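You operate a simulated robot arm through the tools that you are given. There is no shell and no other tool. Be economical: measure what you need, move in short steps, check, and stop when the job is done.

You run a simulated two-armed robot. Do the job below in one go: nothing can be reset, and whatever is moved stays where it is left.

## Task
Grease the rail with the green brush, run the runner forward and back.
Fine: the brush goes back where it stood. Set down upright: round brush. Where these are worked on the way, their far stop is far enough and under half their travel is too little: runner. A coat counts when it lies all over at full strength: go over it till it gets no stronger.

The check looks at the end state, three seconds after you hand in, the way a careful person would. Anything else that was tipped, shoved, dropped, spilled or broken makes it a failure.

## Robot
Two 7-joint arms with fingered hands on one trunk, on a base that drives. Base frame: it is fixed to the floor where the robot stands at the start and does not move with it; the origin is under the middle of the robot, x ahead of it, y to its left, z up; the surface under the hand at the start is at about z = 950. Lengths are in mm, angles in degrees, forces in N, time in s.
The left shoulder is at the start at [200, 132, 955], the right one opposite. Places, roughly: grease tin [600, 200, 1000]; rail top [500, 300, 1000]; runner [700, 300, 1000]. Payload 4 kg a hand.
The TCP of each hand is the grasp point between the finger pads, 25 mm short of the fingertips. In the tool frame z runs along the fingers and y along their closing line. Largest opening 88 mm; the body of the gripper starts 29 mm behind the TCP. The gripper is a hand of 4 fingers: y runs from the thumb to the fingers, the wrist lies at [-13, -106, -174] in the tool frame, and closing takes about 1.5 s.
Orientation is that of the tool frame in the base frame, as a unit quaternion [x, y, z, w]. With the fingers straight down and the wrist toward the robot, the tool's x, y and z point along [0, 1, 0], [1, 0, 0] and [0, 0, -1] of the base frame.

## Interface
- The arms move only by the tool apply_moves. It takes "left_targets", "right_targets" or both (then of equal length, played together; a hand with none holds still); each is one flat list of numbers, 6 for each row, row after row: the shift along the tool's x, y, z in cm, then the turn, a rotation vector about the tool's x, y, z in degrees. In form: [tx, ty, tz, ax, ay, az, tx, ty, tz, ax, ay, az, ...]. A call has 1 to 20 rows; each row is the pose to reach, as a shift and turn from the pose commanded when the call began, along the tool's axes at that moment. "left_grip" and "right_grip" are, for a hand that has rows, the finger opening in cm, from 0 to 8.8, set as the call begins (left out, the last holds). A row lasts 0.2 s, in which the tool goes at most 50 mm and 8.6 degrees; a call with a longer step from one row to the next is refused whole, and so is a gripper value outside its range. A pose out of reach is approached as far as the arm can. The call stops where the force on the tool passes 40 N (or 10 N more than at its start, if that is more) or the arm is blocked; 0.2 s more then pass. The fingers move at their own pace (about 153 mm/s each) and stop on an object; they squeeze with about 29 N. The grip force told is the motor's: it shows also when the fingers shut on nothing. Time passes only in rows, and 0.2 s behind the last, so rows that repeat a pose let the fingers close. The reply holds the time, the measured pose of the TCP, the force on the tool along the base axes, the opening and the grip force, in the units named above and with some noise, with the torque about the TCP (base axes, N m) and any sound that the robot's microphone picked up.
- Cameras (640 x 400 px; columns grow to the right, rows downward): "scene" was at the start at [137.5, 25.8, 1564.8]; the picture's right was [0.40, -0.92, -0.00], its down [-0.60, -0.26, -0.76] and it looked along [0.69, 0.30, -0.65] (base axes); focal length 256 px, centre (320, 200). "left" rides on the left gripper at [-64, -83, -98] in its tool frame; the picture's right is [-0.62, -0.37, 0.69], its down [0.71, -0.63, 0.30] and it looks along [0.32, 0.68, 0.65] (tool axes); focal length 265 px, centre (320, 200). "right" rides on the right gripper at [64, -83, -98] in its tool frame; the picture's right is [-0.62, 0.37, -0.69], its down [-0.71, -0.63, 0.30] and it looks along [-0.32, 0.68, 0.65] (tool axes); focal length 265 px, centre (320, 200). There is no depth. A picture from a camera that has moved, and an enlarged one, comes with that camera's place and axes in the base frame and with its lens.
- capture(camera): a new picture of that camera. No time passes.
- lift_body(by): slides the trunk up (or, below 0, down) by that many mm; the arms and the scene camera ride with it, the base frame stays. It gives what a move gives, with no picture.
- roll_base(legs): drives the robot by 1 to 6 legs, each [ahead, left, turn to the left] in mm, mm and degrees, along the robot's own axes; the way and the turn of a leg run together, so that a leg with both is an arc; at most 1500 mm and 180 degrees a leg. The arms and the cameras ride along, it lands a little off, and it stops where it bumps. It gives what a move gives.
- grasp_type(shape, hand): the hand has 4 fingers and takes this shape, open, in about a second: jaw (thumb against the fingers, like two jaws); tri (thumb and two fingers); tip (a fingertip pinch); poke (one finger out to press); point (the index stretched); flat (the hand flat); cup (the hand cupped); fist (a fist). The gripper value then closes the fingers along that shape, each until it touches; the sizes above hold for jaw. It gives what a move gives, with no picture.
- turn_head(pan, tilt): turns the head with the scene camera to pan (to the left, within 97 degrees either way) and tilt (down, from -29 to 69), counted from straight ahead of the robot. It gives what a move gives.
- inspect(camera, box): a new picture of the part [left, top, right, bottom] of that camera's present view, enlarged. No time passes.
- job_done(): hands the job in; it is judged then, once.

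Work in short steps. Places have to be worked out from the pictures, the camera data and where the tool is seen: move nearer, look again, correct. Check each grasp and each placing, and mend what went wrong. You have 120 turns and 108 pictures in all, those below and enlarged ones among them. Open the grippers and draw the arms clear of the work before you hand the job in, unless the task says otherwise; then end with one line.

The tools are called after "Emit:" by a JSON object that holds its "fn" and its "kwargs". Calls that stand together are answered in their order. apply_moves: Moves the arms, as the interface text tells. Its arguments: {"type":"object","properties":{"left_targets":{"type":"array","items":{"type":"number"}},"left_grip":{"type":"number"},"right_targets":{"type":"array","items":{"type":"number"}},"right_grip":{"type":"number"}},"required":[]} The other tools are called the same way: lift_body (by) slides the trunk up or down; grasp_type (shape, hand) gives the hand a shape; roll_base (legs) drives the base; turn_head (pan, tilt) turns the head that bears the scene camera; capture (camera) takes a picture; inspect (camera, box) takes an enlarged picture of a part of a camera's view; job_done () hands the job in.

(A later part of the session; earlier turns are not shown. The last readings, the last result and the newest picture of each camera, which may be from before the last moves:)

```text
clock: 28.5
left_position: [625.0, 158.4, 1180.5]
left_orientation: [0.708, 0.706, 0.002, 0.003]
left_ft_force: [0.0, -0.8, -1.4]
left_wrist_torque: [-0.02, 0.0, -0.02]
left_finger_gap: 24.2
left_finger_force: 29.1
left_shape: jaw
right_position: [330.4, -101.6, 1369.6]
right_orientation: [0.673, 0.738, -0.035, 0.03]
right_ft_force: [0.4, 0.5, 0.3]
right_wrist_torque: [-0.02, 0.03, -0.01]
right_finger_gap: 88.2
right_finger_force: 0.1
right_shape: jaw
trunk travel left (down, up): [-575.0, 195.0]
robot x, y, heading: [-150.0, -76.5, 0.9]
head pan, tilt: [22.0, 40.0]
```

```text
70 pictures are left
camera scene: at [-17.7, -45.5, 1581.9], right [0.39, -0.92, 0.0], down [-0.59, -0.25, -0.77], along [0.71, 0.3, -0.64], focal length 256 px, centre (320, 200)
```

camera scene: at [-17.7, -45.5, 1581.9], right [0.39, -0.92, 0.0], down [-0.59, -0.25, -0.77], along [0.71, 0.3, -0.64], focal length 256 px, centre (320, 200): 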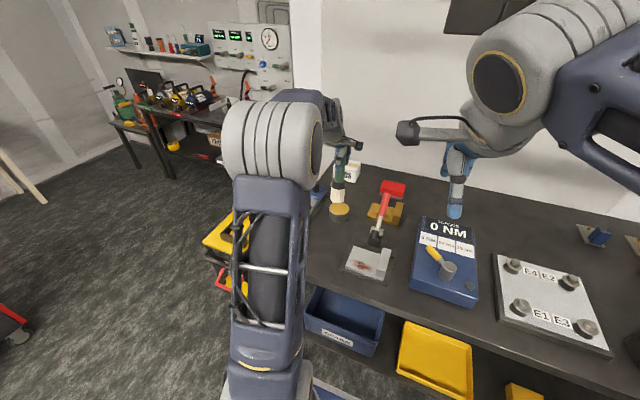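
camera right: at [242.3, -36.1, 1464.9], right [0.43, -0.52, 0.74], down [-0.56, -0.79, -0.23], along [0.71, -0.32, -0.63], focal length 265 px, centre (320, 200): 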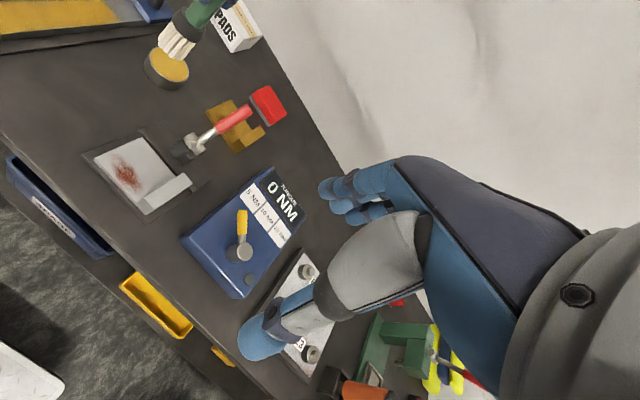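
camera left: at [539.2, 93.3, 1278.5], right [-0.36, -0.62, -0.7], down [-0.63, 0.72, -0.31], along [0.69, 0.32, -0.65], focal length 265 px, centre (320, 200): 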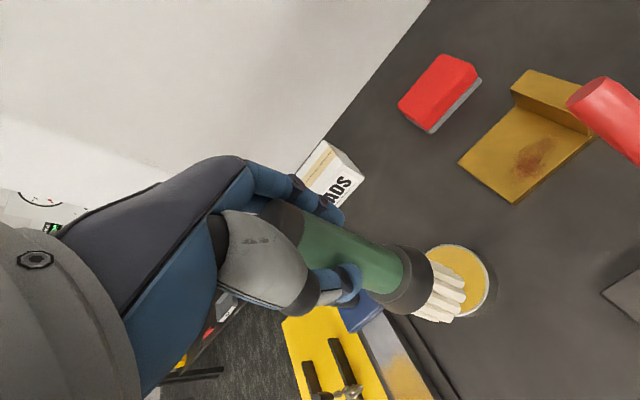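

I'll turn the right hand so its camera sees the whole rail, and enlarge the left view near the runner.

Emit:
{"fn": "apply_moves", "kwargs": {"right_targets": [0, 0, 0, 0, 0, -7.5, 0, 0, 0, 0, 0, -15, 0, 0, 0, 0, 0, -22.5, 0, 0, 0, 0, 0, -30, 0, 0, 0, 0, 0, -37.5, 0, 0, 0, 0, 0, -37.5]}}

Emit:
{"fn": "capture", "kwargs": {"camera": "right"}}

Emit:
{"fn": "inspect", "kwargs": {"camera": "left", "box": [320, 270, 480, 400]}}

```text
clock: 29.6
left_position: [626.3, 159.7, 1181.3]
left_orientation: [0.708, 0.706, 0.002, 0.001]
left_ft_force: [-0.3, 0.8, -0.9]
left_wrist_torque: [-0.04, -0.02, -0.02]
left_finger_gap: 24.3
left_finger_force: 28.9
left_shape: jaw
right_position: [294.8, -50.2, 1369.0]
right_orientation: [0.356, 0.932, -0.06, 0.044]
right_ft_force: [0.5, -0.9, 0.5]
right_wrist_torque: [-0.02, -0.03, -0.01]
right_finger_gap: 88.0
right_finger_force: 0.0
right_shape: jaw
trunk travel left (down, up): [-575.0, 195.0]
robot x, y, heading: [-150.1, -75.7, 0.8]
head pan, tilt: [22.0, 40.0]
stopped in row 5 (right hand): the arm was blocked; the commanded pose is now the measured one
```

```text
69 pictures are left
camera right: at [188.3, -55.1, 1467.3], right [0.68, -0.04, 0.73], down [0.12, -0.98, -0.16], along [0.72, 0.2, -0.66], focal length 265 px, centre (320, 200)
```

right: 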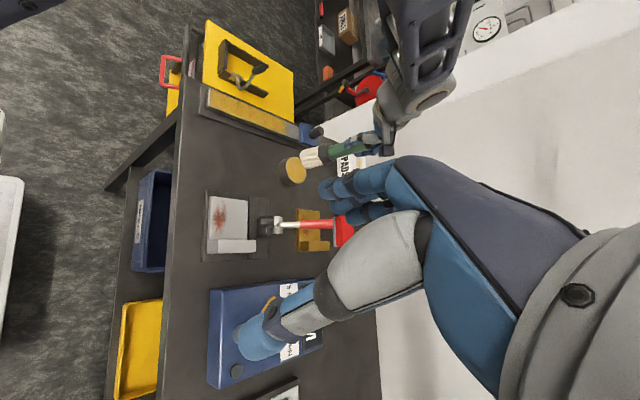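

```text
3.08 times, centred on (400, 335) of left
camera zoom: at [540.6, 95.9, 1278.5], right [-0.37, -0.62, -0.69], down [-0.63, 0.72, -0.31], along [0.69, 0.32, -0.65], focal length 817 px, centre (74, -215)
```

zoom: 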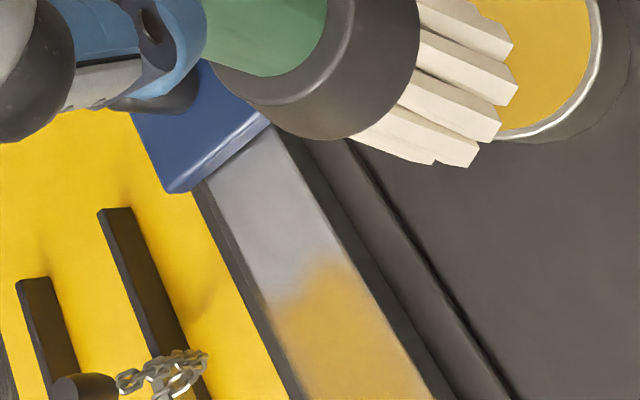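

The coat stops short of the runner, at about x≈597, because the brush leans back roughly 8° in the grip. I'll enlarge both views to check the tilt and the near end.

Emit:
{"fn": "inspect", "kwargs": {"camera": "right", "box": [180, 70, 380, 195]}}

Emit:
{"fn": "inspect", "kwargs": {"camera": "scene", "box": [290, 130, 390, 230]}}

```text
3.20 times, centred on (280, 132) of right
camera zoom: at [188.3, -55.1, 1467.3], right [0.68, -0.04, 0.73], down [0.12, -0.98, -0.16], along [0.72, 0.2, -0.66], focal length 849 px, centre (448, 416)
```

zoom: 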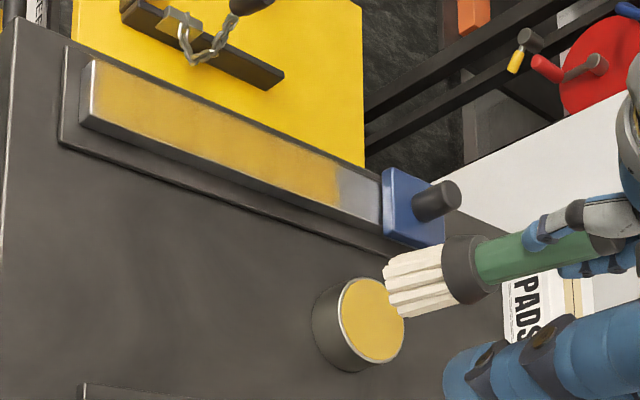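

```text
4.00 times, centred on (340, 180) of scene
camera zoom: at [-15.7, -43.4, 1583.3], right [0.39, -0.92, 0.0], down [-0.59, -0.25, -0.77], along [0.71, 0.3, -0.64], focal length 1024 px, centre (240, 280)
```

zoom: 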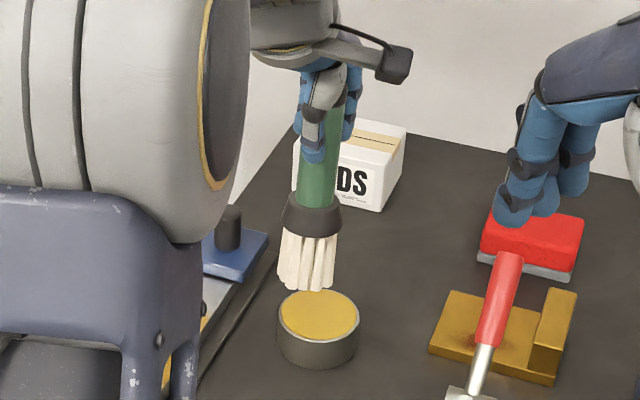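

Measured tilt: the bottom of the brush leans about -21 mm in x and +6 mm in y. I'll turn the hand to make the brush vertical and check.

Emit:
{"fn": "apply_moves", "kwargs": {"left_targets": [-0.2, -0.2, 0, -4, -1.4, 0, -0.4, -0.4, 0, -8.2, -2.7, 0, -0.4, -0.4, 0, -8.2, -2.7, 0]}}

Emit:
{"fn": "inspect", "kwargs": {"camera": "right", "box": [180, 70, 380, 195]}}

Emit:
{"fn": "inspect", "kwargs": {"camera": "scene", "box": [290, 130, 390, 230]}}

```text
clock: 30.4
left_position: [621.0, 155.7, 1178.6]
left_orientation: [0.705, 0.704, 0.035, 0.069]
left_ft_force: [-0.5, 0.0, 0.4]
left_wrist_torque: [0.01, 0.03, 0.0]
left_finger_gap: 23.8
left_finger_force: 28.8
left_shape: jaw
right_position: [295.9, -49.5, 1370.1]
right_orientation: [0.357, 0.931, -0.058, 0.045]
right_ft_force: [-0.4, 0.1, 0.4]
right_wrist_torque: [0.01, 0.0, 0.03]
right_finger_gap: 87.7
right_finger_force: 0.1
right_shape: jaw
trunk travel left (down, up): [-575.0, 195.0]
robot x, y, heading: [-149.2, -76.0, 0.8]
head pan, tilt: [22.0, 40.0]
```

```text
3.20 times, centred on (280, 132) of right
camera zoom: at [188.8, -55.0, 1466.9], right [0.68, -0.04, 0.74], down [0.12, -0.98, -0.16], along [0.73, 0.2, -0.66], focal length 849 px, centre (448, 416)
```

zoom: 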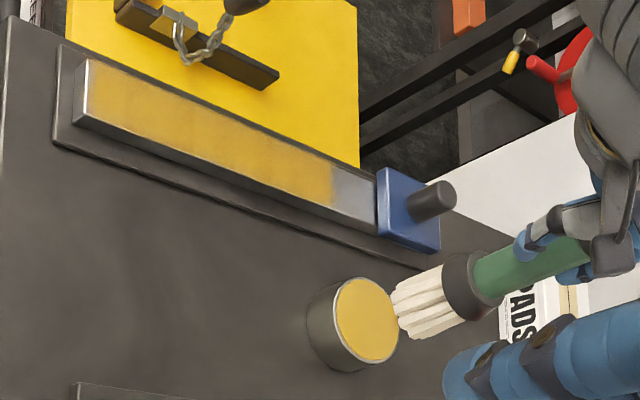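

```text
4.00 times, centred on (340, 180) of scene
camera zoom: at [-15.4, -43.7, 1581.8], right [0.39, -0.92, 0.0], down [-0.59, -0.25, -0.77], along [0.71, 0.3, -0.64], focal length 1024 px, centre (240, 280)
```

zoom: 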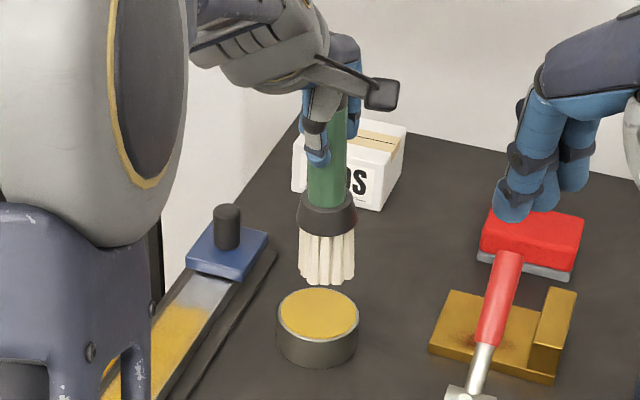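

The brush is upright again and over the tin. I'll take a light second dip.

Emit:
{"fn": "apply_moves", "kwargs": {"left_targets": [0.1, -0.29, 1.97, 0, 0, 0, 0.17, -0.51, 3.45, 0, 0, 0, 0.2, -0.61, 4.14, 0, 0, 0, 0.22, -0.67, 4.53, 0, 0, 0, 0.23, -0.7, 4.73, 0, 0, 0, 0.23, -0.7, 4.73, 0, 0, 0]}}

Emit:
{"fn": "inspect", "kwargs": {"camera": "scene", "box": [290, 130, 390, 230]}}

```text
clock: 31.8
left_position: [622.3, 154.9, 1130.6]
left_orientation: [0.705, 0.705, 0.036, 0.069]
left_ft_force: [-0.3, 0.0, -1.2]
left_wrist_torque: [-0.02, 0.03, 0.01]
left_finger_gap: 24.2
left_finger_force: 29.2
left_shape: jaw
right_position: [296.0, -49.2, 1369.0]
right_orientation: [0.357, 0.931, -0.058, 0.046]
right_ft_force: [-0.5, 0.8, 0.9]
right_wrist_torque: [0.02, -0.04, 0.02]
right_finger_gap: 88.2
right_finger_force: 0.0
right_shape: jaw
trunk travel left (down, up): [-575.0, 195.0]
robot x, y, heading: [-149.0, -74.5, 0.8]
head pan, tilt: [22.0, 40.0]
```

```text
4.00 times, centred on (340, 180) of scene
camera zoom: at [-15.5, -43.9, 1581.8], right [0.39, -0.92, 0.0], down [-0.59, -0.25, -0.77], along [0.71, 0.3, -0.64], focal length 1024 px, centre (240, 280)
```

zoom: 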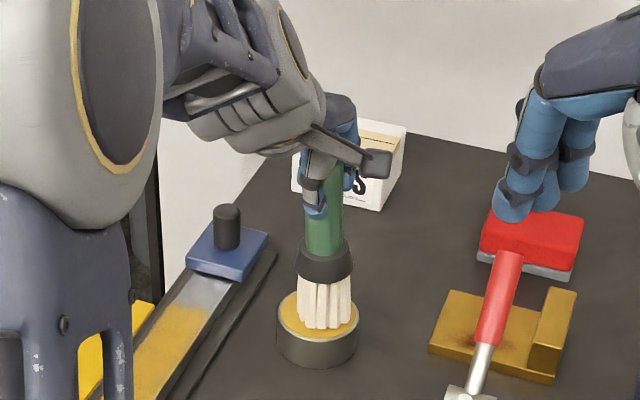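

It is not touching yet, so I'll go a few mm lower.

Emit:
{"fn": "apply_moves", "kwargs": {"left_targets": [0.01, -0.03, 0.2, 0, 0, 0, 0.02, -0.06, 0.4, 0, 0, 0, 0.03, -0.09, 0.6, 0, 0, 0, 0.03, -0.09, 0.6, 0, 0, 0]}}

```text
clock: 32.8
left_position: [622.7, 156.9, 1127.5]
left_orientation: [0.706, 0.704, 0.038, 0.07]
left_ft_force: [-0.8, -4.4, 20.9]
left_wrist_torque: [0.02, -0.07, -0.06]
left_finger_gap: 25.5
left_finger_force: 28.8
left_shape: jaw
right_position: [295.0, -51.4, 1369.1]
right_orientation: [0.356, 0.931, -0.058, 0.046]
right_ft_force: [0.5, -0.2, -0.2]
right_wrist_torque: [-0.03, 0.0, -0.01]
right_finger_gap: 87.8
right_finger_force: 0.0
right_shape: jaw
trunk travel left (down, up): [-575.0, 195.0]
robot x, y, heading: [-148.1, -74.9, 0.9]
head pan, tilt: [22.0, 40.0]
```

Contact was about 21 N. I'll lift and carry the brush to the uncoated part of the rail in front of the runner.

Emit:
{"fn": "apply_moves", "kwargs": {"left_targets": [-0.1, 0.29, -1.97, 0, 0, 0, -0.29, 0.88, -5.9, 0, 0, 0, 3.5, 0.5, -6.1, 0, 0, 0, 7.2, 0.1, -6.3, 0, 0, 0, 10.8, -0.27, -6.6, 0, 0, 0, 10.9, -0.7, -4, 0, 0, 0, 11.0, -1.0, -2, 0, 0, 0, 11.05, -1.1, -1.0, 0, 0, 0, 11.05, -1.1, -1.0, 0, 0, 0]}}

Emit:
{"fn": "inspect", "kwargs": {"camera": "right", "box": [180, 40, 340, 140]}}

Emit:
{"fn": "inspect", "kwargs": {"camera": "scene", "box": [270, 130, 370, 230]}}

```text
clock: 34.8
left_position: [610.4, 265.5, 1128.3]
left_orientation: [0.705, 0.705, 0.035, 0.071]
left_ft_force: [-0.5, -0.5, -0.2]
left_wrist_torque: [0.04, 0.04, -0.02]
left_finger_gap: 24.8
left_finger_force: 28.8
left_shape: jaw
right_position: [295.6, -49.6, 1369.8]
right_orientation: [0.357, 0.931, -0.058, 0.045]
right_ft_force: [-0.4, 0.8, -0.7]
right_wrist_torque: [0.03, -0.02, -0.01]
right_finger_gap: 88.3
right_finger_force: 0.2
right_shape: jaw
trunk travel left (down, up): [-575.0, 195.0]
robot x, y, heading: [-150.1, -72.5, 1.0]
head pan, tilt: [22.0, 40.0]
```

```text
4.00 times, centred on (260, 90) of right
camera zoom: at [188.9, -55.1, 1466.7], right [0.68, -0.04, 0.74], down [0.12, -0.98, -0.16], along [0.73, 0.2, -0.66], focal length 1062 px, centre (560, 640)
```

zoom: 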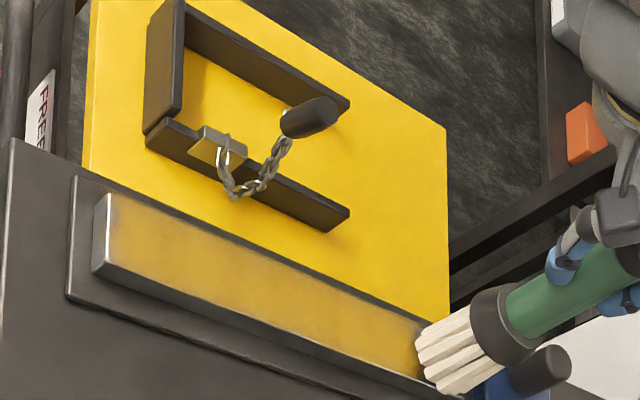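

```text
4.00 times, centred on (320, 180) of scene
camera zoom: at [-15.6, -44.0, 1581.8], right [0.39, -0.92, 0.0], down [-0.59, -0.25, -0.77], along [0.71, 0.3, -0.64], focal length 1024 px, centre (320, 280)
```

zoom: 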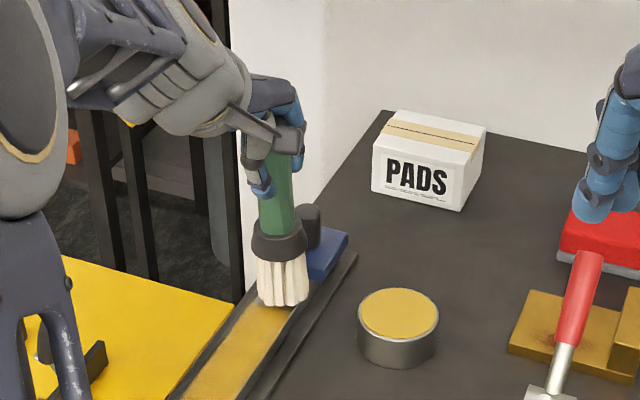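

I'll lower and make short strokes over the gap in front of the runner, across the width.

Emit:
{"fn": "apply_moves", "kwargs": {"left_targets": [0.05, -0.16, 1.08, 0, 0, 0, 0.06, 2.21, 1.43, 0, 0, 0, 0.04, -2.14, 0.79, 0, 0, 0, 0.64, -2.14, 0.76, 0, 0, 0, 0.66, 2.21, 1.4, 0, 0, 0, -0.54, 2.21, 1.46, 0, 0, 0, -0.56, -2.14, 0.82, 0, 0, 0, -0.54, 2.21, 1.46, 0, 0, 0, 0.66, 2.21, 1.4, 0, 0, 0, 0.64, -2.14, 0.76, 0, 0, 0, 0.04, -2.14, 0.79, 0, 0, 0, 0.06, 2.21, 1.43, 0, 0, 0, 0.06, 2.21, 1.43, 0, 0, 0]}}

Emit:
{"fn": "inspect", "kwargs": {"camera": "right", "box": [180, 40, 340, 140]}}

Emit:
{"fn": "inspect", "kwargs": {"camera": "scene", "box": [270, 130, 370, 230]}}

```text
clock: 37.6
left_position: [634.0, 266.5, 1114.4]
left_orientation: [0.706, 0.704, 0.036, 0.069]
left_ft_force: [-13.2, -1.8, 24.3]
left_wrist_torque: [-0.04, 1.23, -0.01]
left_finger_gap: 27.5
left_finger_force: 28.9
left_shape: jaw
right_position: [295.8, -50.8, 1367.8]
right_orientation: [0.357, 0.931, -0.058, 0.045]
right_ft_force: [0.3, 0.6, 0.5]
right_wrist_torque: [-0.01, 0.02, -0.02]
right_finger_gap: 88.1
right_finger_force: 0.0
right_shape: jaw
trunk travel left (down, up): [-575.0, 195.0]
robot x, y, heading: [-150.9, -77.5, 1.1]
head pan, tilt: [22.0, 40.0]
```

```text
4.00 times, centred on (260, 90) of right
camera zoom: at [188.9, -55.2, 1466.7], right [0.68, -0.04, 0.74], down [0.12, -0.98, -0.16], along [0.73, 0.2, -0.66], focal length 1062 px, centre (560, 640)
```

zoom: 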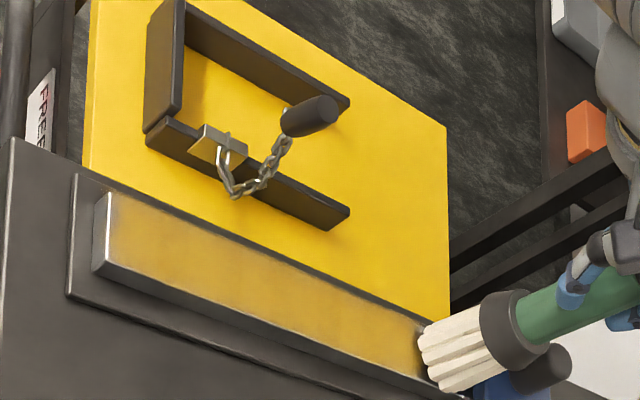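

```text
4.00 times, centred on (320, 180) of scene
camera zoom: at [-16.1, -44.0, 1582.0], right [0.39, -0.92, 0.0], down [-0.59, -0.25, -0.77], along [0.71, 0.3, -0.64], focal length 1024 px, centre (320, 280)
```

zoom: 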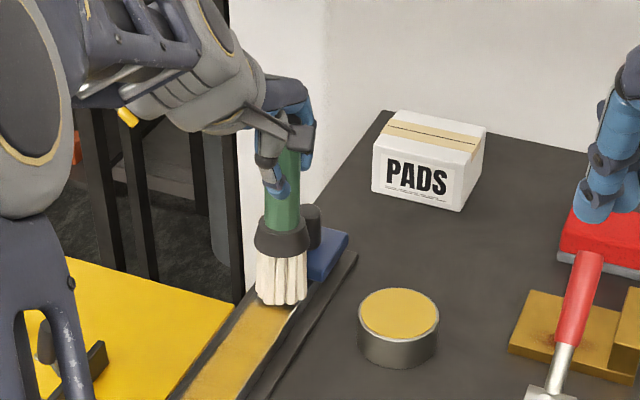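

The bristles are now against the runner face at about 13 N sideways, so the gap has been reached. I'll back off, lift and look at the rail.

Emit:
{"fn": "apply_moves", "kwargs": {"left_targets": [0, -1, -0.2, 0, 0, 0, -0.1, -0.7, -2.2, 0, 0, 0, -0.3, -0.1, -6.1, 0, 0, 0, -4, -1, -6, 0, 0, 0, -8, -2, -6, 0, 0, 0, -11, -2, -6, 0, 0, 0, -11, -2, -6, 0, 0, 0]}}

Emit:
{"fn": "inspect", "kwargs": {"camera": "right", "box": [190, 80, 330, 170]}}

Emit:
{"fn": "inspect", "kwargs": {"camera": "scene", "box": [240, 130, 380, 270]}}

Emit:
{"fn": "capture", "kwargs": {"camera": "left"}}

```text
clock: 39.2
left_position: [605.7, 160.7, 1179.0]
left_orientation: [0.705, 0.705, 0.035, 0.07]
left_ft_force: [0.5, 0.2, 0.1]
left_wrist_torque: [-0.01, -0.03, 0.04]
left_finger_gap: 24.4
left_finger_force: 28.6
left_shape: jaw
right_position: [295.6, -49.8, 1368.6]
right_orientation: [0.357, 0.931, -0.059, 0.046]
right_ft_force: [-1.3, -0.4, -0.3]
right_wrist_torque: [-0.01, -0.03, 0.01]
right_finger_gap: 88.1
right_finger_force: 0.1
right_shape: jaw
trunk travel left (down, up): [-575.0, 195.0]
robot x, y, heading: [-148.8, -76.7, 1.2]
head pan, tilt: [22.0, 40.0]
```

```text
4.44 times, centred on (260, 125) of right
camera zoom: at [188.9, -55.2, 1466.6], right [0.68, -0.04, 0.74], down [0.12, -0.98, -0.16], along [0.73, 0.2, -0.66], focal length 1180 px, centre (587, 533)
```

zoom: 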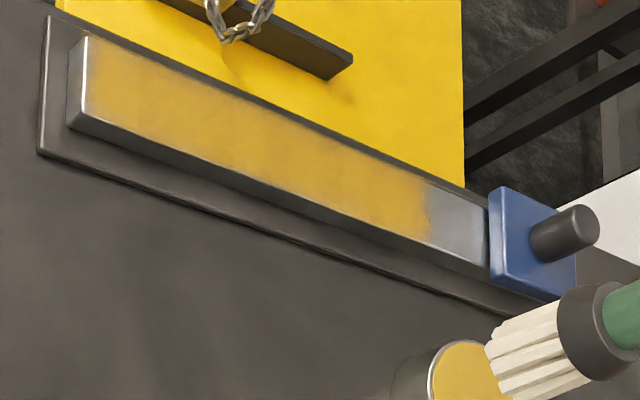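

```text
2.86 times, centred on (310, 200) of scene
camera zoom: at [-15.5, -44.0, 1581.8], right [0.39, -0.92, 0.0], down [-0.59, -0.25, -0.77], along [0.71, 0.3, -0.64], focal length 732 px, centre (349, 200)
```

zoom: 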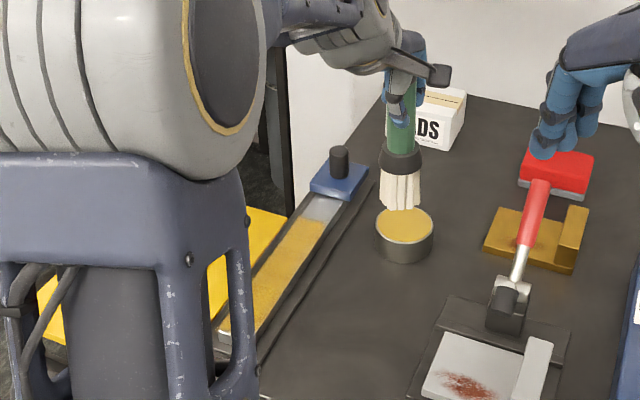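

```text
56 pictures are left
camera left: at [507.1, 99.7, 1267.6], right [-0.27, -0.65, -0.71], down [-0.57, 0.7, -0.43], along [0.77, 0.29, -0.56], focal length 265 px, centre (320, 200)
```

left: 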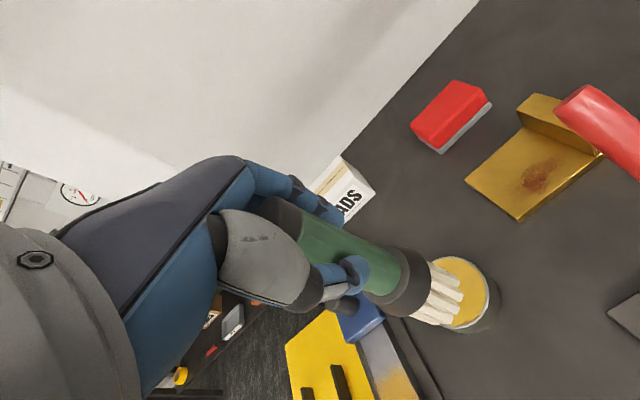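

The coat ends sharply at x≈605, where it stopped before, even though the bristles pressed beyond it. The greased patch therefore looks bounded at about x 410–605. I'll go over it again with the reloaded brush and see if it gets stronger.

Emit:
{"fn": "apply_moves", "kwargs": {"left_targets": [3.6, 0, -0.2, 0, 0, 0, 7.2, -0.8, -0.4, 0, 0, 0, 10.56, -1.55, -0.74, 0, 0, 0, 10.7, -1.99, 2.2, 0, 0, 0, 10.8, -2.28, 4.18, 0, 0, 0, 10.85, -2.43, 5.17, 0, 0, 0, 10.86, -2.47, 5.46, 0, 0, 0, 10.83, -7.11, 4.77, 0, 0, 0, 10.8, -11.75, 4.08, 0, 0, 0, 10.77, -16.39, 3.39, 0, 0, 0, 10.74, -21.03, 2.7, 0, 0, 0, 11.44, -21.03, 2.67, 0, 0, 0, 11.47, -16.39, 3.36, 0, 0, 0, 11.5, -11.75, 4.05, 0, 0, 0, 11.53, -7.11, 4.74, 0, 0, 0, 11.56, -2.47, 5.43, 0, 0, 0, 10.16, -2.47, 5.49, 0, 0, 0, 10.13, -7.11, 4.8, 0, 0, 0, 10.1, -11.75, 4.11, 0, 0, 0, 10.07, -16.39, 3.42, 0, 0, 0]}}

Emit:
{"fn": "inspect", "kwargs": {"camera": "right", "box": [190, 80, 330, 170]}}

```text
clock: 43.4
left_position: [449.0, 257.8, 1114.7]
left_orientation: [0.707, 0.703, 0.037, 0.069]
left_ft_force: [3.5, 0.3, 11.3]
left_wrist_torque: [0.08, -0.47, 0.02]
left_finger_gap: 24.7
left_finger_force: 29.4
left_shape: jaw
right_position: [295.9, -49.0, 1370.6]
right_orientation: [0.357, 0.931, -0.058, 0.046]
right_ft_force: [0.7, -0.1, 0.0]
right_wrist_torque: [0.0, -0.01, 0.01]
right_finger_gap: 87.9
right_finger_force: 0.0
right_shape: jaw
trunk travel left (down, up): [-575.0, 195.0]
robot x, y, heading: [-146.9, -76.2, 1.2]
head pan, tilt: [22.0, 40.0]
```

```text
4.44 times, centred on (260, 125) of right
camera zoom: at [189.0, -55.3, 1466.5], right [0.68, -0.04, 0.74], down [0.12, -0.98, -0.16], along [0.73, 0.2, -0.66], focal length 1180 px, centre (587, 533)
```

zoom: 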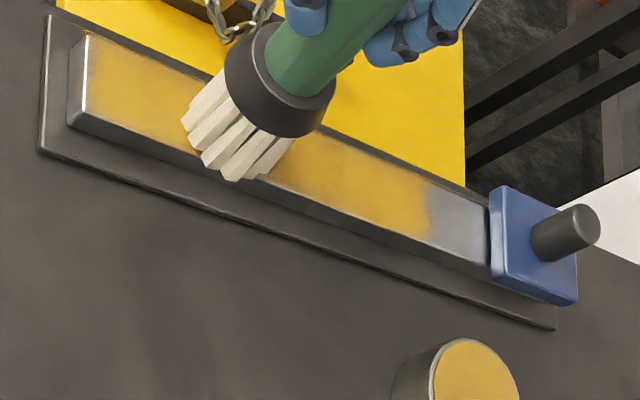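

I'll do another full set of laps, then lift off to look.

Emit:
{"fn": "apply_moves", "kwargs": {"left_targets": [-0.03, -4.64, -0.69, 0, 0, 0, 0.67, -4.64, -0.72, 0, 0, 0, 0.7, 0, -0.03, 0, 0, 0, 0.73, 4.64, 0.66, 0, 0, 0, 0.76, 9.28, 1.35, 0, 0, 0, 0.79, 13.92, 2.04, 0, 0, 0, 1.49, 13.92, 2.01, 0, 0, 0, 1.46, 9.28, 1.32, 0, 0, 0, 1.43, 4.64, 0.63, 0, 0, 0, 1.4, 0, -0.06, 0, 0, 0, 1.37, -4.64, -0.75, 0, 0, 0, -0.03, -4.64, -0.69, 0, 0, 0, 0, 0, 0, 0, 0, 0, 0.03, 4.64, 0.69, 0, 0, 0, 0.06, 9.28, 1.38, 0, 0, 0, 0.09, 13.92, 2.07, 0, 0, 0, 0.75, 14.06, 1.06, 0, 0, 0, 0.6, 14.5, -1.9, 0, 0, 0, -3.4, 14.8, -4.0, 0, 0, 0, -7, 14.8, -4, 0, 0, 0]}}

Emit:
{"fn": "inspect", "kwargs": {"camera": "right", "box": [190, 80, 330, 170]}}

Emit:
{"fn": "inspect", "kwargs": {"camera": "scene", "box": [240, 130, 380, 270]}}

```text
clock: 47.6
left_position: [589.4, 189.7, 1178.9]
left_orientation: [0.705, 0.705, 0.036, 0.069]
left_ft_force: [0.5, 0.1, -0.8]
left_wrist_torque: [-0.01, 0.02, -0.03]
left_finger_gap: 24.3
left_finger_force: 29.2
left_shape: jaw
right_position: [295.2, -51.6, 1367.8]
right_orientation: [0.357, 0.931, -0.059, 0.046]
right_ft_force: [0.1, -0.5, 0.0]
right_wrist_torque: [0.0, -0.03, 0.01]
right_finger_gap: 87.7
right_finger_force: 0.1
right_shape: jaw
trunk travel left (down, up): [-575.0, 195.0]
robot x, y, heading: [-145.8, -75.8, 1.0]
head pan, tilt: [22.0, 40.0]
```

```text
4.44 times, centred on (260, 125) of right
camera zoom: at [189.0, -55.2, 1466.5], right [0.68, -0.04, 0.74], down [0.12, -0.98, -0.16], along [0.73, 0.2, -0.66], focal length 1180 px, centre (587, 533)
```

zoom: 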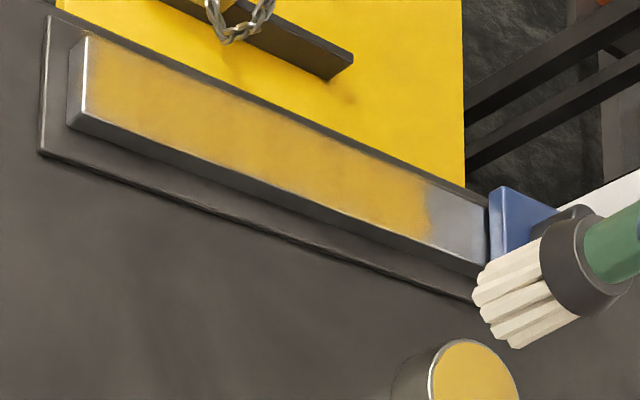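

```text
2.86 times, centred on (310, 200) of scene
camera zoom: at [-15.6, -44.0, 1581.7], right [0.39, -0.92, 0.0], down [-0.59, -0.25, -0.77], along [0.71, 0.3, -0.64], focal length 732 px, centre (349, 200)
```

zoom: 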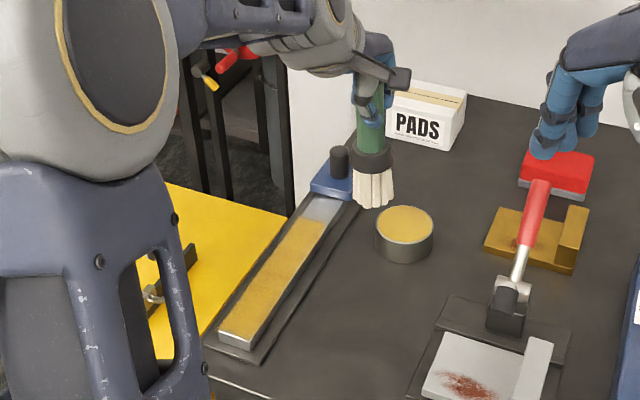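

The coat looks unchanged from before, which suggests it is saturated. One closer look will confirm it is even.

Emit:
{"fn": "inspect", "kwargs": {"camera": "scene", "box": [265, 195, 325, 255]}}

Emit:
{"fn": "inspect", "kwargs": {"camera": "right", "box": [200, 80, 300, 140]}}

```text
6.67 times, centred on (295, 225) of scene
camera zoom: at [-15.6, -44.0, 1581.7], right [0.39, -0.92, 0.0], down [-0.59, -0.25, -0.77], along [0.71, 0.3, -0.64], focal length 1707 px, centre (487, 33)
```

zoom: 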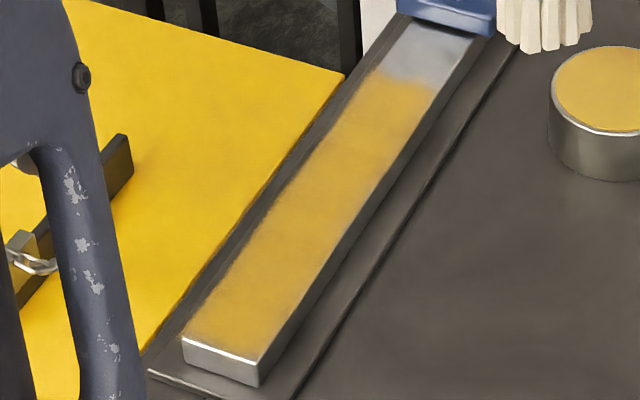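

```text
6.40 times, centred on (250, 110) of right
camera zoom: at [189.0, -55.2, 1466.5], right [0.68, -0.04, 0.74], down [0.12, -0.98, -0.16], along [0.73, 0.2, -0.66], focal length 1699 px, centre (768, 776)
```

zoom: 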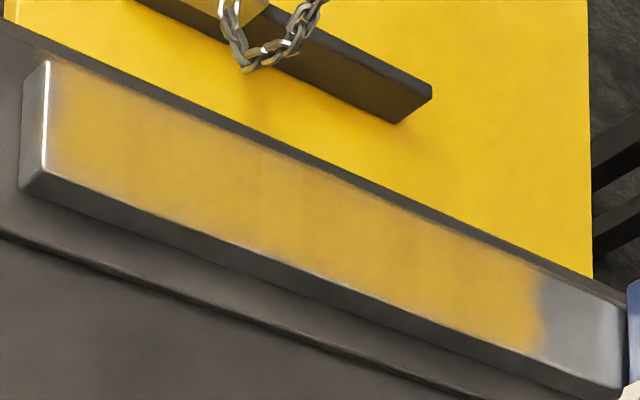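

It is even apart from slightly faint edges at the near end. I'll do one more pass along both edges and across the near end, then lift.

Emit:
{"fn": "apply_moves", "kwargs": {"left_targets": [4.3, 0, -0.2, 0, 0, 0, 8.58, 0, -0.41, 0, 0, 0, 8.7, -0.4, 2.5, 0, 0, 0, 8.8, -0.7, 4.6, 0, 0, 0, 8.88, -0.85, 5.79, 0, 0, 0, 8.85, -5.49, 5.1, 0, 0, 0, 8.82, -10.13, 4.41, 0, 0, 0, 8.79, -14.77, 3.72, 0, 0, 0, 8.76, -19.41, 3.03, 0, 0, 0, 6.76, -19.41, 3.13, 0, 0, 0, 6.75, -20.2, 3.0, 0, 0, 0, 8.75, -20.2, 2.9, 0, 0, 0, 6.76, -19.41, 3.13, 0, 0, 0, 6.79, -14.77, 3.82, 0, 0, 0, 6.82, -10.13, 4.51, 0, 0, 0, 6.85, -5.49, 5.2, 0, 0, 0, 6.88, -0.85, 5.89, 0, 0, 0, 6.7, -0.4, 2.5, 0, 0, 0, 6.5, 0, -0.4, 0, 0, 0, 2.5, 0, -0.4, 0, 0, 0]}}

Emit:
{"fn": "inspect", "kwargs": {"camera": "right", "box": [200, 80, 300, 140]}}

Emit:
{"fn": "inspect", "kwargs": {"camera": "scene", "box": [260, 140, 360, 240]}}

```text
clock: 51.8
left_position: [586.9, 215.9, 1185.3]
left_orientation: [0.705, 0.705, 0.036, 0.069]
left_ft_force: [0.6, 0.4, -1.4]
left_wrist_torque: [0.01, 0.02, -0.03]
left_finger_gap: 24.0
left_finger_force: 29.2
left_shape: jaw
right_position: [295.6, -50.5, 1367.7]
right_orientation: [0.357, 0.931, -0.059, 0.045]
right_ft_force: [0.4, 0.7, 0.1]
right_wrist_torque: [0.0, -0.02, -0.05]
right_finger_gap: 88.0
right_finger_force: 0.1
right_shape: jaw
trunk travel left (down, up): [-575.0, 195.0]
robot x, y, heading: [-147.6, -80.6, 0.9]
head pan, tilt: [22.0, 40.0]
```

```text
6.40 times, centred on (250, 110) of right
camera zoom: at [189.0, -55.2, 1466.4], right [0.68, -0.04, 0.74], down [0.12, -0.98, -0.16], along [0.73, 0.2, -0.66], focal length 1699 px, centre (768, 776)
```

zoom: 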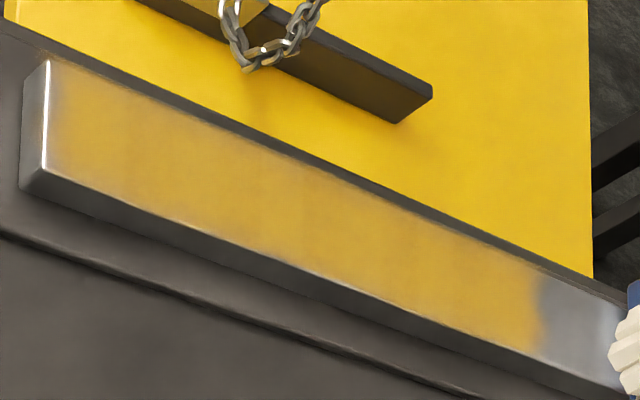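

```text
4.00 times, centred on (310, 190) of scene
camera zoom: at [-15.5, -43.9, 1581.7], right [0.39, -0.92, 0.0], down [-0.59, -0.25, -0.77], along [0.71, 0.3, -0.64], focal length 1024 px, centre (360, 240)
```

zoom: 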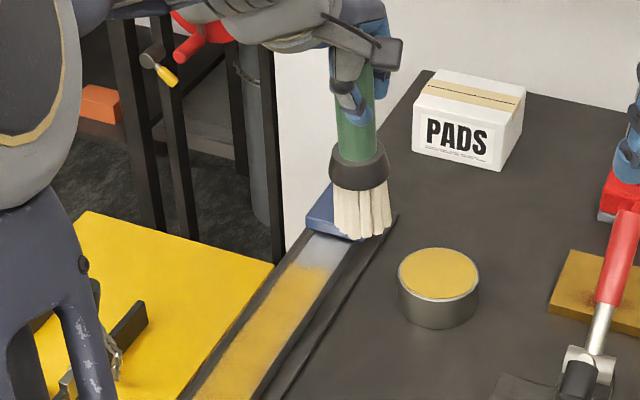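

The coat is no stronger, so the rail is fully greased. I'll carry the brush back over its place and check the tilt before setting it down.

Emit:
{"fn": "apply_moves", "kwargs": {"left_targets": [-2, -3.6, 0, 0, 0, 0, -3.8, -7.2, 0.1, 0, 0, 0, -5.6, -10.8, 0.3, 0, 0, 0, -5.65, -10.98, 0.66, 0, 0, 0, -5.65, -10.98, 0.66, 0, 0, 0, -5.65, -10.98, 0.66, 0, 0, 0]}}

Emit:
{"fn": "inspect", "kwargs": {"camera": "right", "box": [160, 90, 360, 215]}}

Emit:
{"fn": "inspect", "kwargs": {"camera": "scene", "box": [260, 140, 380, 260]}}

```text
clock: 53.2
left_position: [480.6, 157.4, 1161.2]
left_orientation: [0.706, 0.704, 0.036, 0.069]
left_ft_force: [-0.8, 0.1, -0.3]
left_wrist_torque: [0.04, -0.02, 0.01]
left_finger_gap: 24.3
left_finger_force: 29.0
left_shape: jaw
right_position: [295.5, -51.2, 1367.7]
right_orientation: [0.356, 0.931, -0.059, 0.045]
right_ft_force: [0.7, -0.3, 0.1]
right_wrist_torque: [0.05, -0.01, -0.01]
right_finger_gap: 87.9
right_finger_force: 0.0
right_shape: jaw
trunk travel left (down, up): [-575.0, 195.0]
robot x, y, heading: [-148.7, -75.9, 0.8]
head pan, tilt: [22.0, 40.0]
```

```text
3.20 times, centred on (260, 152) of right
camera zoom: at [189.0, -55.2, 1466.4], right [0.68, -0.04, 0.74], down [0.12, -0.98, -0.16], along [0.73, 0.2, -0.66], focal length 849 px, centre (512, 352)
```

zoom: 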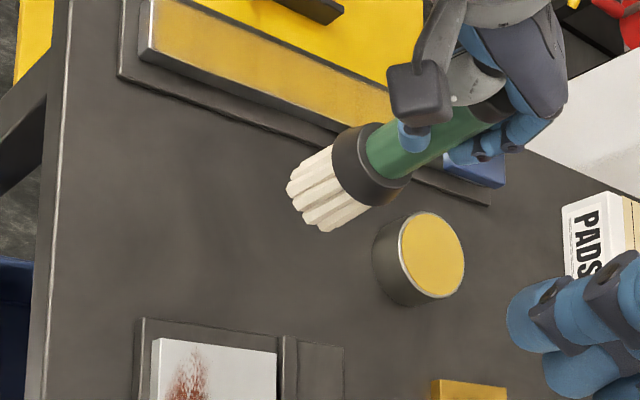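

```text
3.33 times, centred on (320, 200) of scene
camera zoom: at [-15.5, -44.1, 1581.8], right [0.39, -0.92, 0.0], down [-0.59, -0.25, -0.77], along [0.71, 0.3, -0.64], focal length 854 px, centre (320, 200)
```

zoom: 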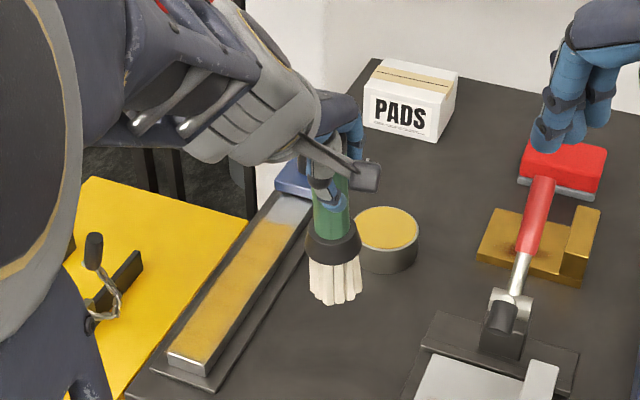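

The bottom leans about +8 mm in x and -4 mm in y, so I'll correct by 3.4° and 1.8°, centre over the home spot, and check.

Emit:
{"fn": "apply_moves", "kwargs": {"left_targets": [0.12, -0.2, 0, 3.4, 1.8, 0, 0.12, -0.2, 0, 3.4, 1.8, 0, 0.12, -0.2, 0, 3.4, 1.8, 0]}}

Emit:
{"fn": "inspect", "kwargs": {"camera": "right", "box": [160, 90, 360, 215]}}

Emit:
{"fn": "inspect", "kwargs": {"camera": "scene", "box": [260, 140, 380, 260]}}

```text
clock: 54.0
left_position: [479.1, 159.0, 1162.1]
left_orientation: [0.707, 0.706, 0.026, 0.038]
left_ft_force: [-0.1, -0.7, -0.4]
left_wrist_torque: [-0.01, -0.01, 0.01]
left_finger_gap: 24.0
left_finger_force: 29.1
left_shape: jaw
right_position: [295.5, -50.0, 1368.2]
right_orientation: [0.357, 0.931, -0.059, 0.046]
right_ft_force: [0.2, 0.3, 0.1]
right_wrist_torque: [0.01, -0.01, -0.03]
right_finger_gap: 88.0
right_finger_force: 0.0
right_shape: jaw
trunk travel left (down, up): [-575.0, 195.0]
robot x, y, heading: [-147.9, -76.5, 1.1]
head pan, tilt: [22.0, 40.0]
```

```text
3.20 times, centred on (260, 152) of right
camera zoom: at [189.0, -55.2, 1466.4], right [0.68, -0.04, 0.74], down [0.12, -0.98, -0.16], along [0.73, 0.2, -0.66], focal length 849 px, centre (512, 352)
```

zoom: 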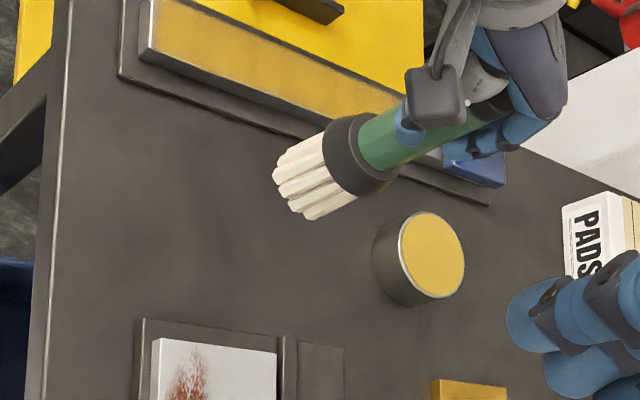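

```text
3.33 times, centred on (320, 200) of scene
camera zoom: at [-15.5, -44.1, 1581.8], right [0.39, -0.92, 0.0], down [-0.59, -0.25, -0.77], along [0.71, 0.3, -0.64], focal length 854 px, centre (320, 200)
```

zoom: 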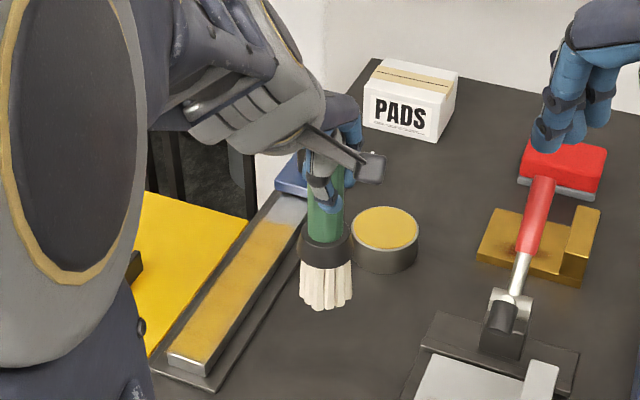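

The brush is upright and over its home spot. I'll lower toward the table, in small steps at the end.

Emit:
{"fn": "apply_moves", "kwargs": {"left_targets": [0.05, -0.27, 2.99, 0, 0, 0, 0.1, -0.54, 5.98, 0, 0, 0, 0.11, -0.59, 6.57, 0, 0, 0, 0.12, -0.61, 6.8, 0, 0, 0, 0.12, -0.63, 6.97, 0, 0, 0, 0.12, -0.63, 6.97, 0, 0, 0]}}

Emit:
{"fn": "inspect", "kwargs": {"camera": "scene", "box": [280, 170, 360, 250]}}

```text
clock: 55.4
left_position: [478.1, 160.6, 1092.9]
left_orientation: [0.707, 0.706, 0.026, 0.037]
left_ft_force: [0.5, 0.7, -0.8]
left_wrist_torque: [-0.01, 0.04, -0.01]
left_finger_gap: 24.3
left_finger_force: 29.0
left_shape: jaw
right_position: [294.8, -50.3, 1368.8]
right_orientation: [0.357, 0.931, -0.059, 0.046]
right_ft_force: [-0.1, -0.6, -0.4]
right_wrist_torque: [0.0, 0.02, -0.03]
right_finger_gap: 88.0
right_finger_force: 0.1
right_shape: jaw
trunk travel left (down, up): [-575.0, 195.0]
robot x, y, heading: [-147.5, -75.7, 1.0]
head pan, tilt: [22.0, 40.0]
```

```text
5.00 times, centred on (320, 210) of scene
camera zoom: at [-15.5, -44.1, 1581.8], right [0.39, -0.92, 0.0], down [-0.59, -0.25, -0.77], along [0.71, 0.3, -0.64], focal length 1280 px, centre (320, 150)
```

zoom: 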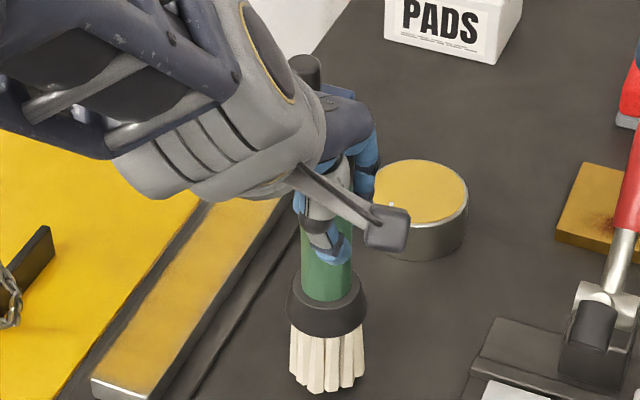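

No contact yet, so I'll lower 2–4 mm more.

Emit:
{"fn": "apply_moves", "kwargs": {"left_targets": [0, -0.01, 0.1, 0, 0, 0, 0, -0.02, 0.2, 0, 0, 0, 0, -0.03, 0.3, 0, 0, 0, 0, -0.03, 0.3, 0, 0, 0]}}

```text
clock: 56.4
left_position: [478.1, 159.6, 1089.1]
left_orientation: [0.707, 0.706, 0.026, 0.037]
left_ft_force: [0.5, 0.2, -0.6]
left_wrist_torque: [-0.03, 0.01, 0.0]
left_finger_gap: 24.1
left_finger_force: 29.1
left_shape: jaw
right_position: [295.5, -50.7, 1368.6]
right_orientation: [0.357, 0.931, -0.058, 0.047]
right_ft_force: [0.7, 0.0, -0.4]
right_wrist_torque: [-0.03, 0.01, 0.0]
right_finger_gap: 87.7
right_finger_force: 0.1
right_shape: jaw
trunk travel left (down, up): [-575.0, 195.0]
robot x, y, heading: [-148.3, -75.8, 1.2]
head pan, tilt: [22.0, 40.0]
```

Emit:
{"fn": "apply_moves", "kwargs": {"left_targets": [0, -0.01, 0.1, 0, 0, 0, 0, -0.02, 0.2, 0, 0, 0, 0, -0.03, 0.3, 0, 0, 0, 0, -0.03, 0.3, 0, 0, 0]}}

Emit:
{"fn": "inspect", "kwargs": {"camera": "right", "box": [160, 90, 320, 190]}}

```text
clock: 57.4
left_position: [478.6, 160.3, 1088.3]
left_orientation: [0.706, 0.706, 0.026, 0.038]
left_ft_force: [0.7, -2.9, 13.8]
left_wrist_torque: [-0.01, -0.13, -0.06]
left_finger_gap: 23.8
left_finger_force: 29.0
left_shape: jaw
right_position: [296.3, -50.0, 1368.5]
right_orientation: [0.356, 0.931, -0.059, 0.046]
right_ft_force: [-0.3, -0.7, 0.7]
right_wrist_torque: [-0.01, -0.02, 0.01]
right_finger_gap: 88.1
right_finger_force: 0.1
right_shape: jaw
trunk travel left (down, up): [-575.0, 195.0]
robot x, y, heading: [-144.9, -76.1, 1.1]
head pan, tilt: [22.0, 40.0]
```

```text
4.00 times, centred on (240, 140) of right
camera zoom: at [189.0, -55.3, 1466.4], right [0.68, -0.04, 0.74], down [0.12, -0.98, -0.16], along [0.73, 0.2, -0.66], focal length 1062 px, centre (640, 440)
```

zoom: 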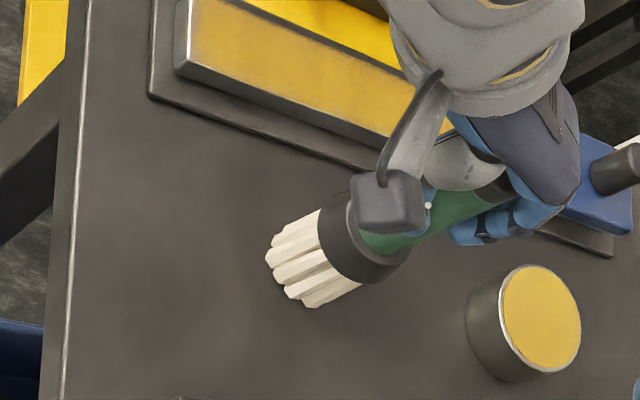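

It touches at about 14 N with the bottom at ≈(480,159), which matches home. I'll open the hand.

Emit:
{"fn": "apply_moves", "kwargs": {"left_targets": [0, 0.01, -0.1, 0, 0, 0, 0, 0.01, -0.1, 0, 0, 0, 0, 0.01, -0.1, 0, 0, 0, 0, 0.01, -0.1, 0, 0, 0, 0, 0.01, -0.1, 0, 0, 0, 0, 0.01, -0.1, 0, 0, 0, 0, 0.01, -0.1, 0, 0, 0, 0, 0.01, -0.1, 0, 0, 0], "left_grip": 8.8}}

Emit:
{"fn": "inspect", "kwargs": {"camera": "right", "box": [160, 90, 320, 190]}}

Emit:
{"fn": "inspect", "kwargs": {"camera": "scene", "box": [280, 170, 360, 250]}}

```text
clock: 59.2
left_position: [479.7, 159.9, 1088.5]
left_orientation: [0.706, 0.707, 0.026, 0.037]
left_ft_force: [-0.1, -0.3, -0.5]
left_wrist_torque: [-0.04, 0.02, -0.05]
left_finger_gap: 87.6
left_finger_force: 0.0
left_shape: jaw
right_position: [295.9, -50.8, 1367.9]
right_orientation: [0.356, 0.931, -0.059, 0.046]
right_ft_force: [-0.2, -0.5, -0.3]
right_wrist_torque: [0.0, 0.01, -0.02]
right_finger_gap: 87.9
right_finger_force: 0.0
right_shape: jaw
trunk travel left (down, up): [-575.0, 195.0]
robot x, y, heading: [-148.5, -77.2, 1.2]
head pan, tilt: [22.0, 40.0]
```

```text
4.00 times, centred on (240, 140) of right
camera zoom: at [189.0, -55.3, 1466.3], right [0.68, -0.04, 0.74], down [0.12, -0.98, -0.16], along [0.73, 0.2, -0.66], focal length 1062 px, centre (640, 440)
```

zoom: 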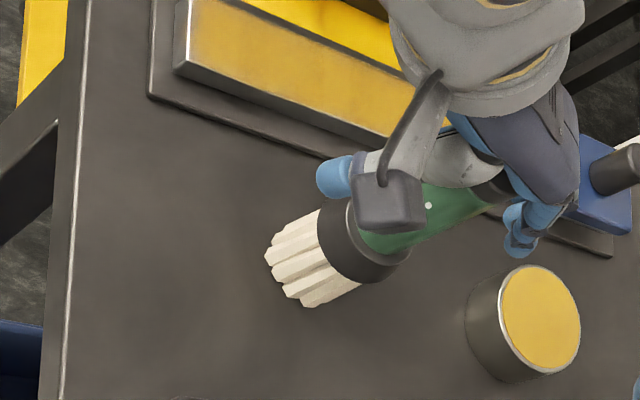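

```text
5.00 times, centred on (320, 210) of scene
camera zoom: at [-15.5, -44.1, 1581.8], right [0.39, -0.92, 0.0], down [-0.59, -0.25, -0.77], along [0.71, 0.3, -0.64], focal length 1280 px, centre (320, 150)
```

zoom: 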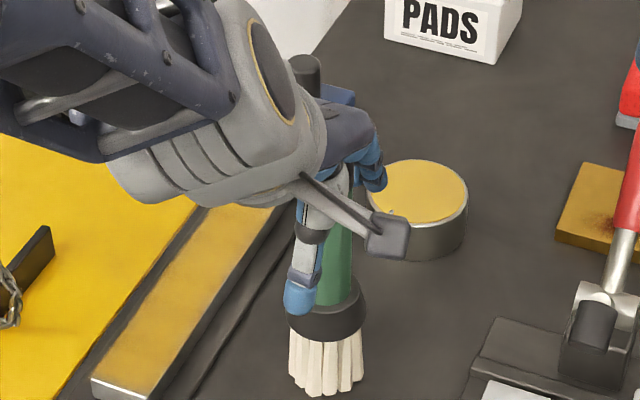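

The brush stands by itself. I'll raise the hand straight up, then straighten it.

Emit:
{"fn": "apply_moves", "kwargs": {"left_targets": [-0.05, 0.27, -3, 0, 0, 0, -0.1, 0.54, -6, 0, 0, 0, -0.17, 0.9, -10, 0, 0, 0, -0.2, 1.17, -13, 2.6, 0.5, 0, -0.2, 1.17, -13, 5.2, 1, 0, -0.2, 1.17, -13, 5.2, 1, 0]}}

Emit:
{"fn": "capture", "kwargs": {"camera": "scene"}}

Emit:
{"fn": "inspect", "kwargs": {"camera": "right", "box": [160, 60, 400, 210]}}

Emit:
{"fn": "capture", "kwargs": {"camera": "left"}}

```text
clock: 60.6
left_position: [480.7, 159.1, 1216.9]
left_orientation: [0.708, 0.706, 0.0, -0.001]
left_ft_force: [-0.2, -0.4, -0.4]
left_wrist_torque: [0.01, 0.0, 0.0]
left_finger_gap: 87.9
left_finger_force: 0.1
left_shape: jaw
right_position: [295.3, -50.0, 1368.0]
right_orientation: [0.357, 0.931, -0.058, 0.045]
right_ft_force: [0.0, 0.3, -0.4]
right_wrist_torque: [-0.02, 0.03, -0.01]
right_finger_gap: 88.0
right_finger_force: 0.1
right_shape: jaw
trunk travel left (down, up): [-575.0, 195.0]
robot x, y, heading: [-148.8, -75.6, 1.0]
head pan, tilt: [22.0, 40.0]
```

```text
40 pictures are left
camera scene: at [-15.5, -44.1, 1581.8], right [0.39, -0.92, 0.0], down [-0.59, -0.25, -0.77], along [0.71, 0.3, -0.64], focal length 256 px, centre (320, 200)
```

scene: 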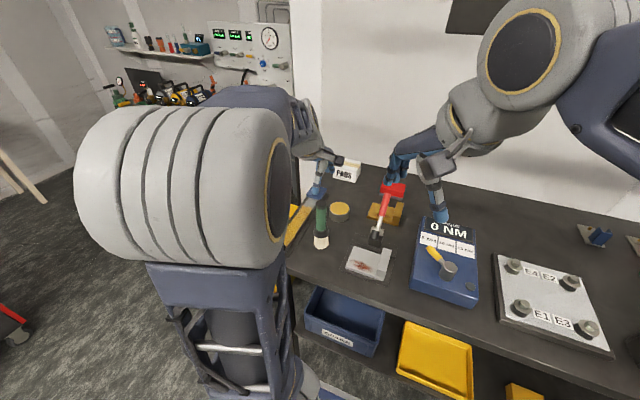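

```text
2.67 times, centred on (280, 135) of right
camera zoom: at [189.1, -55.3, 1466.3], right [0.68, -0.04, 0.74], down [0.12, -0.98, -0.16], along [0.73, 0.2, -0.66], focal length 708 px, centre (427, 373)
```

zoom: 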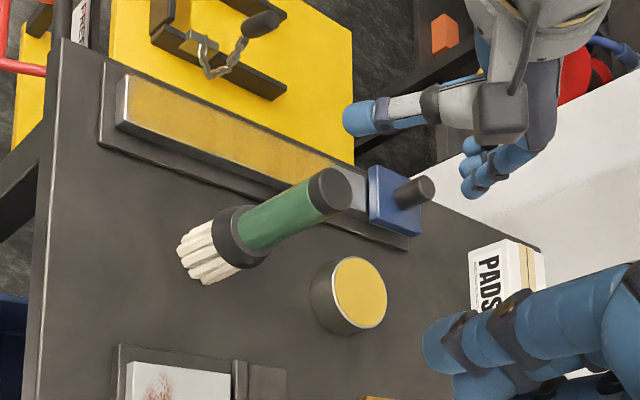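

```text
38 pictures are left
camera left: at [395.2, 94.2, 1316.8], right [-0.37, -0.62, -0.69], down [-0.63, 0.72, -0.3], along [0.68, 0.32, -0.66], focal length 265 px, centre (320, 200)
```

left: 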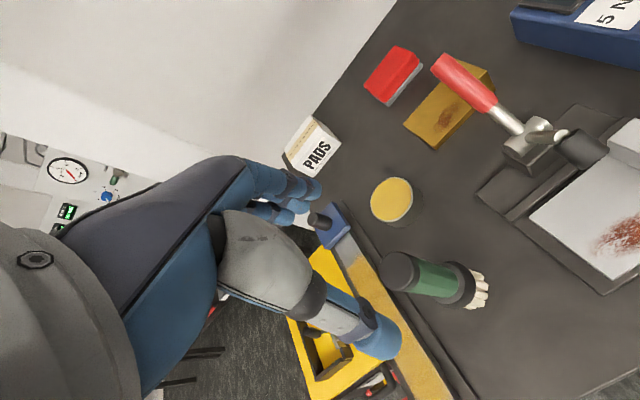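

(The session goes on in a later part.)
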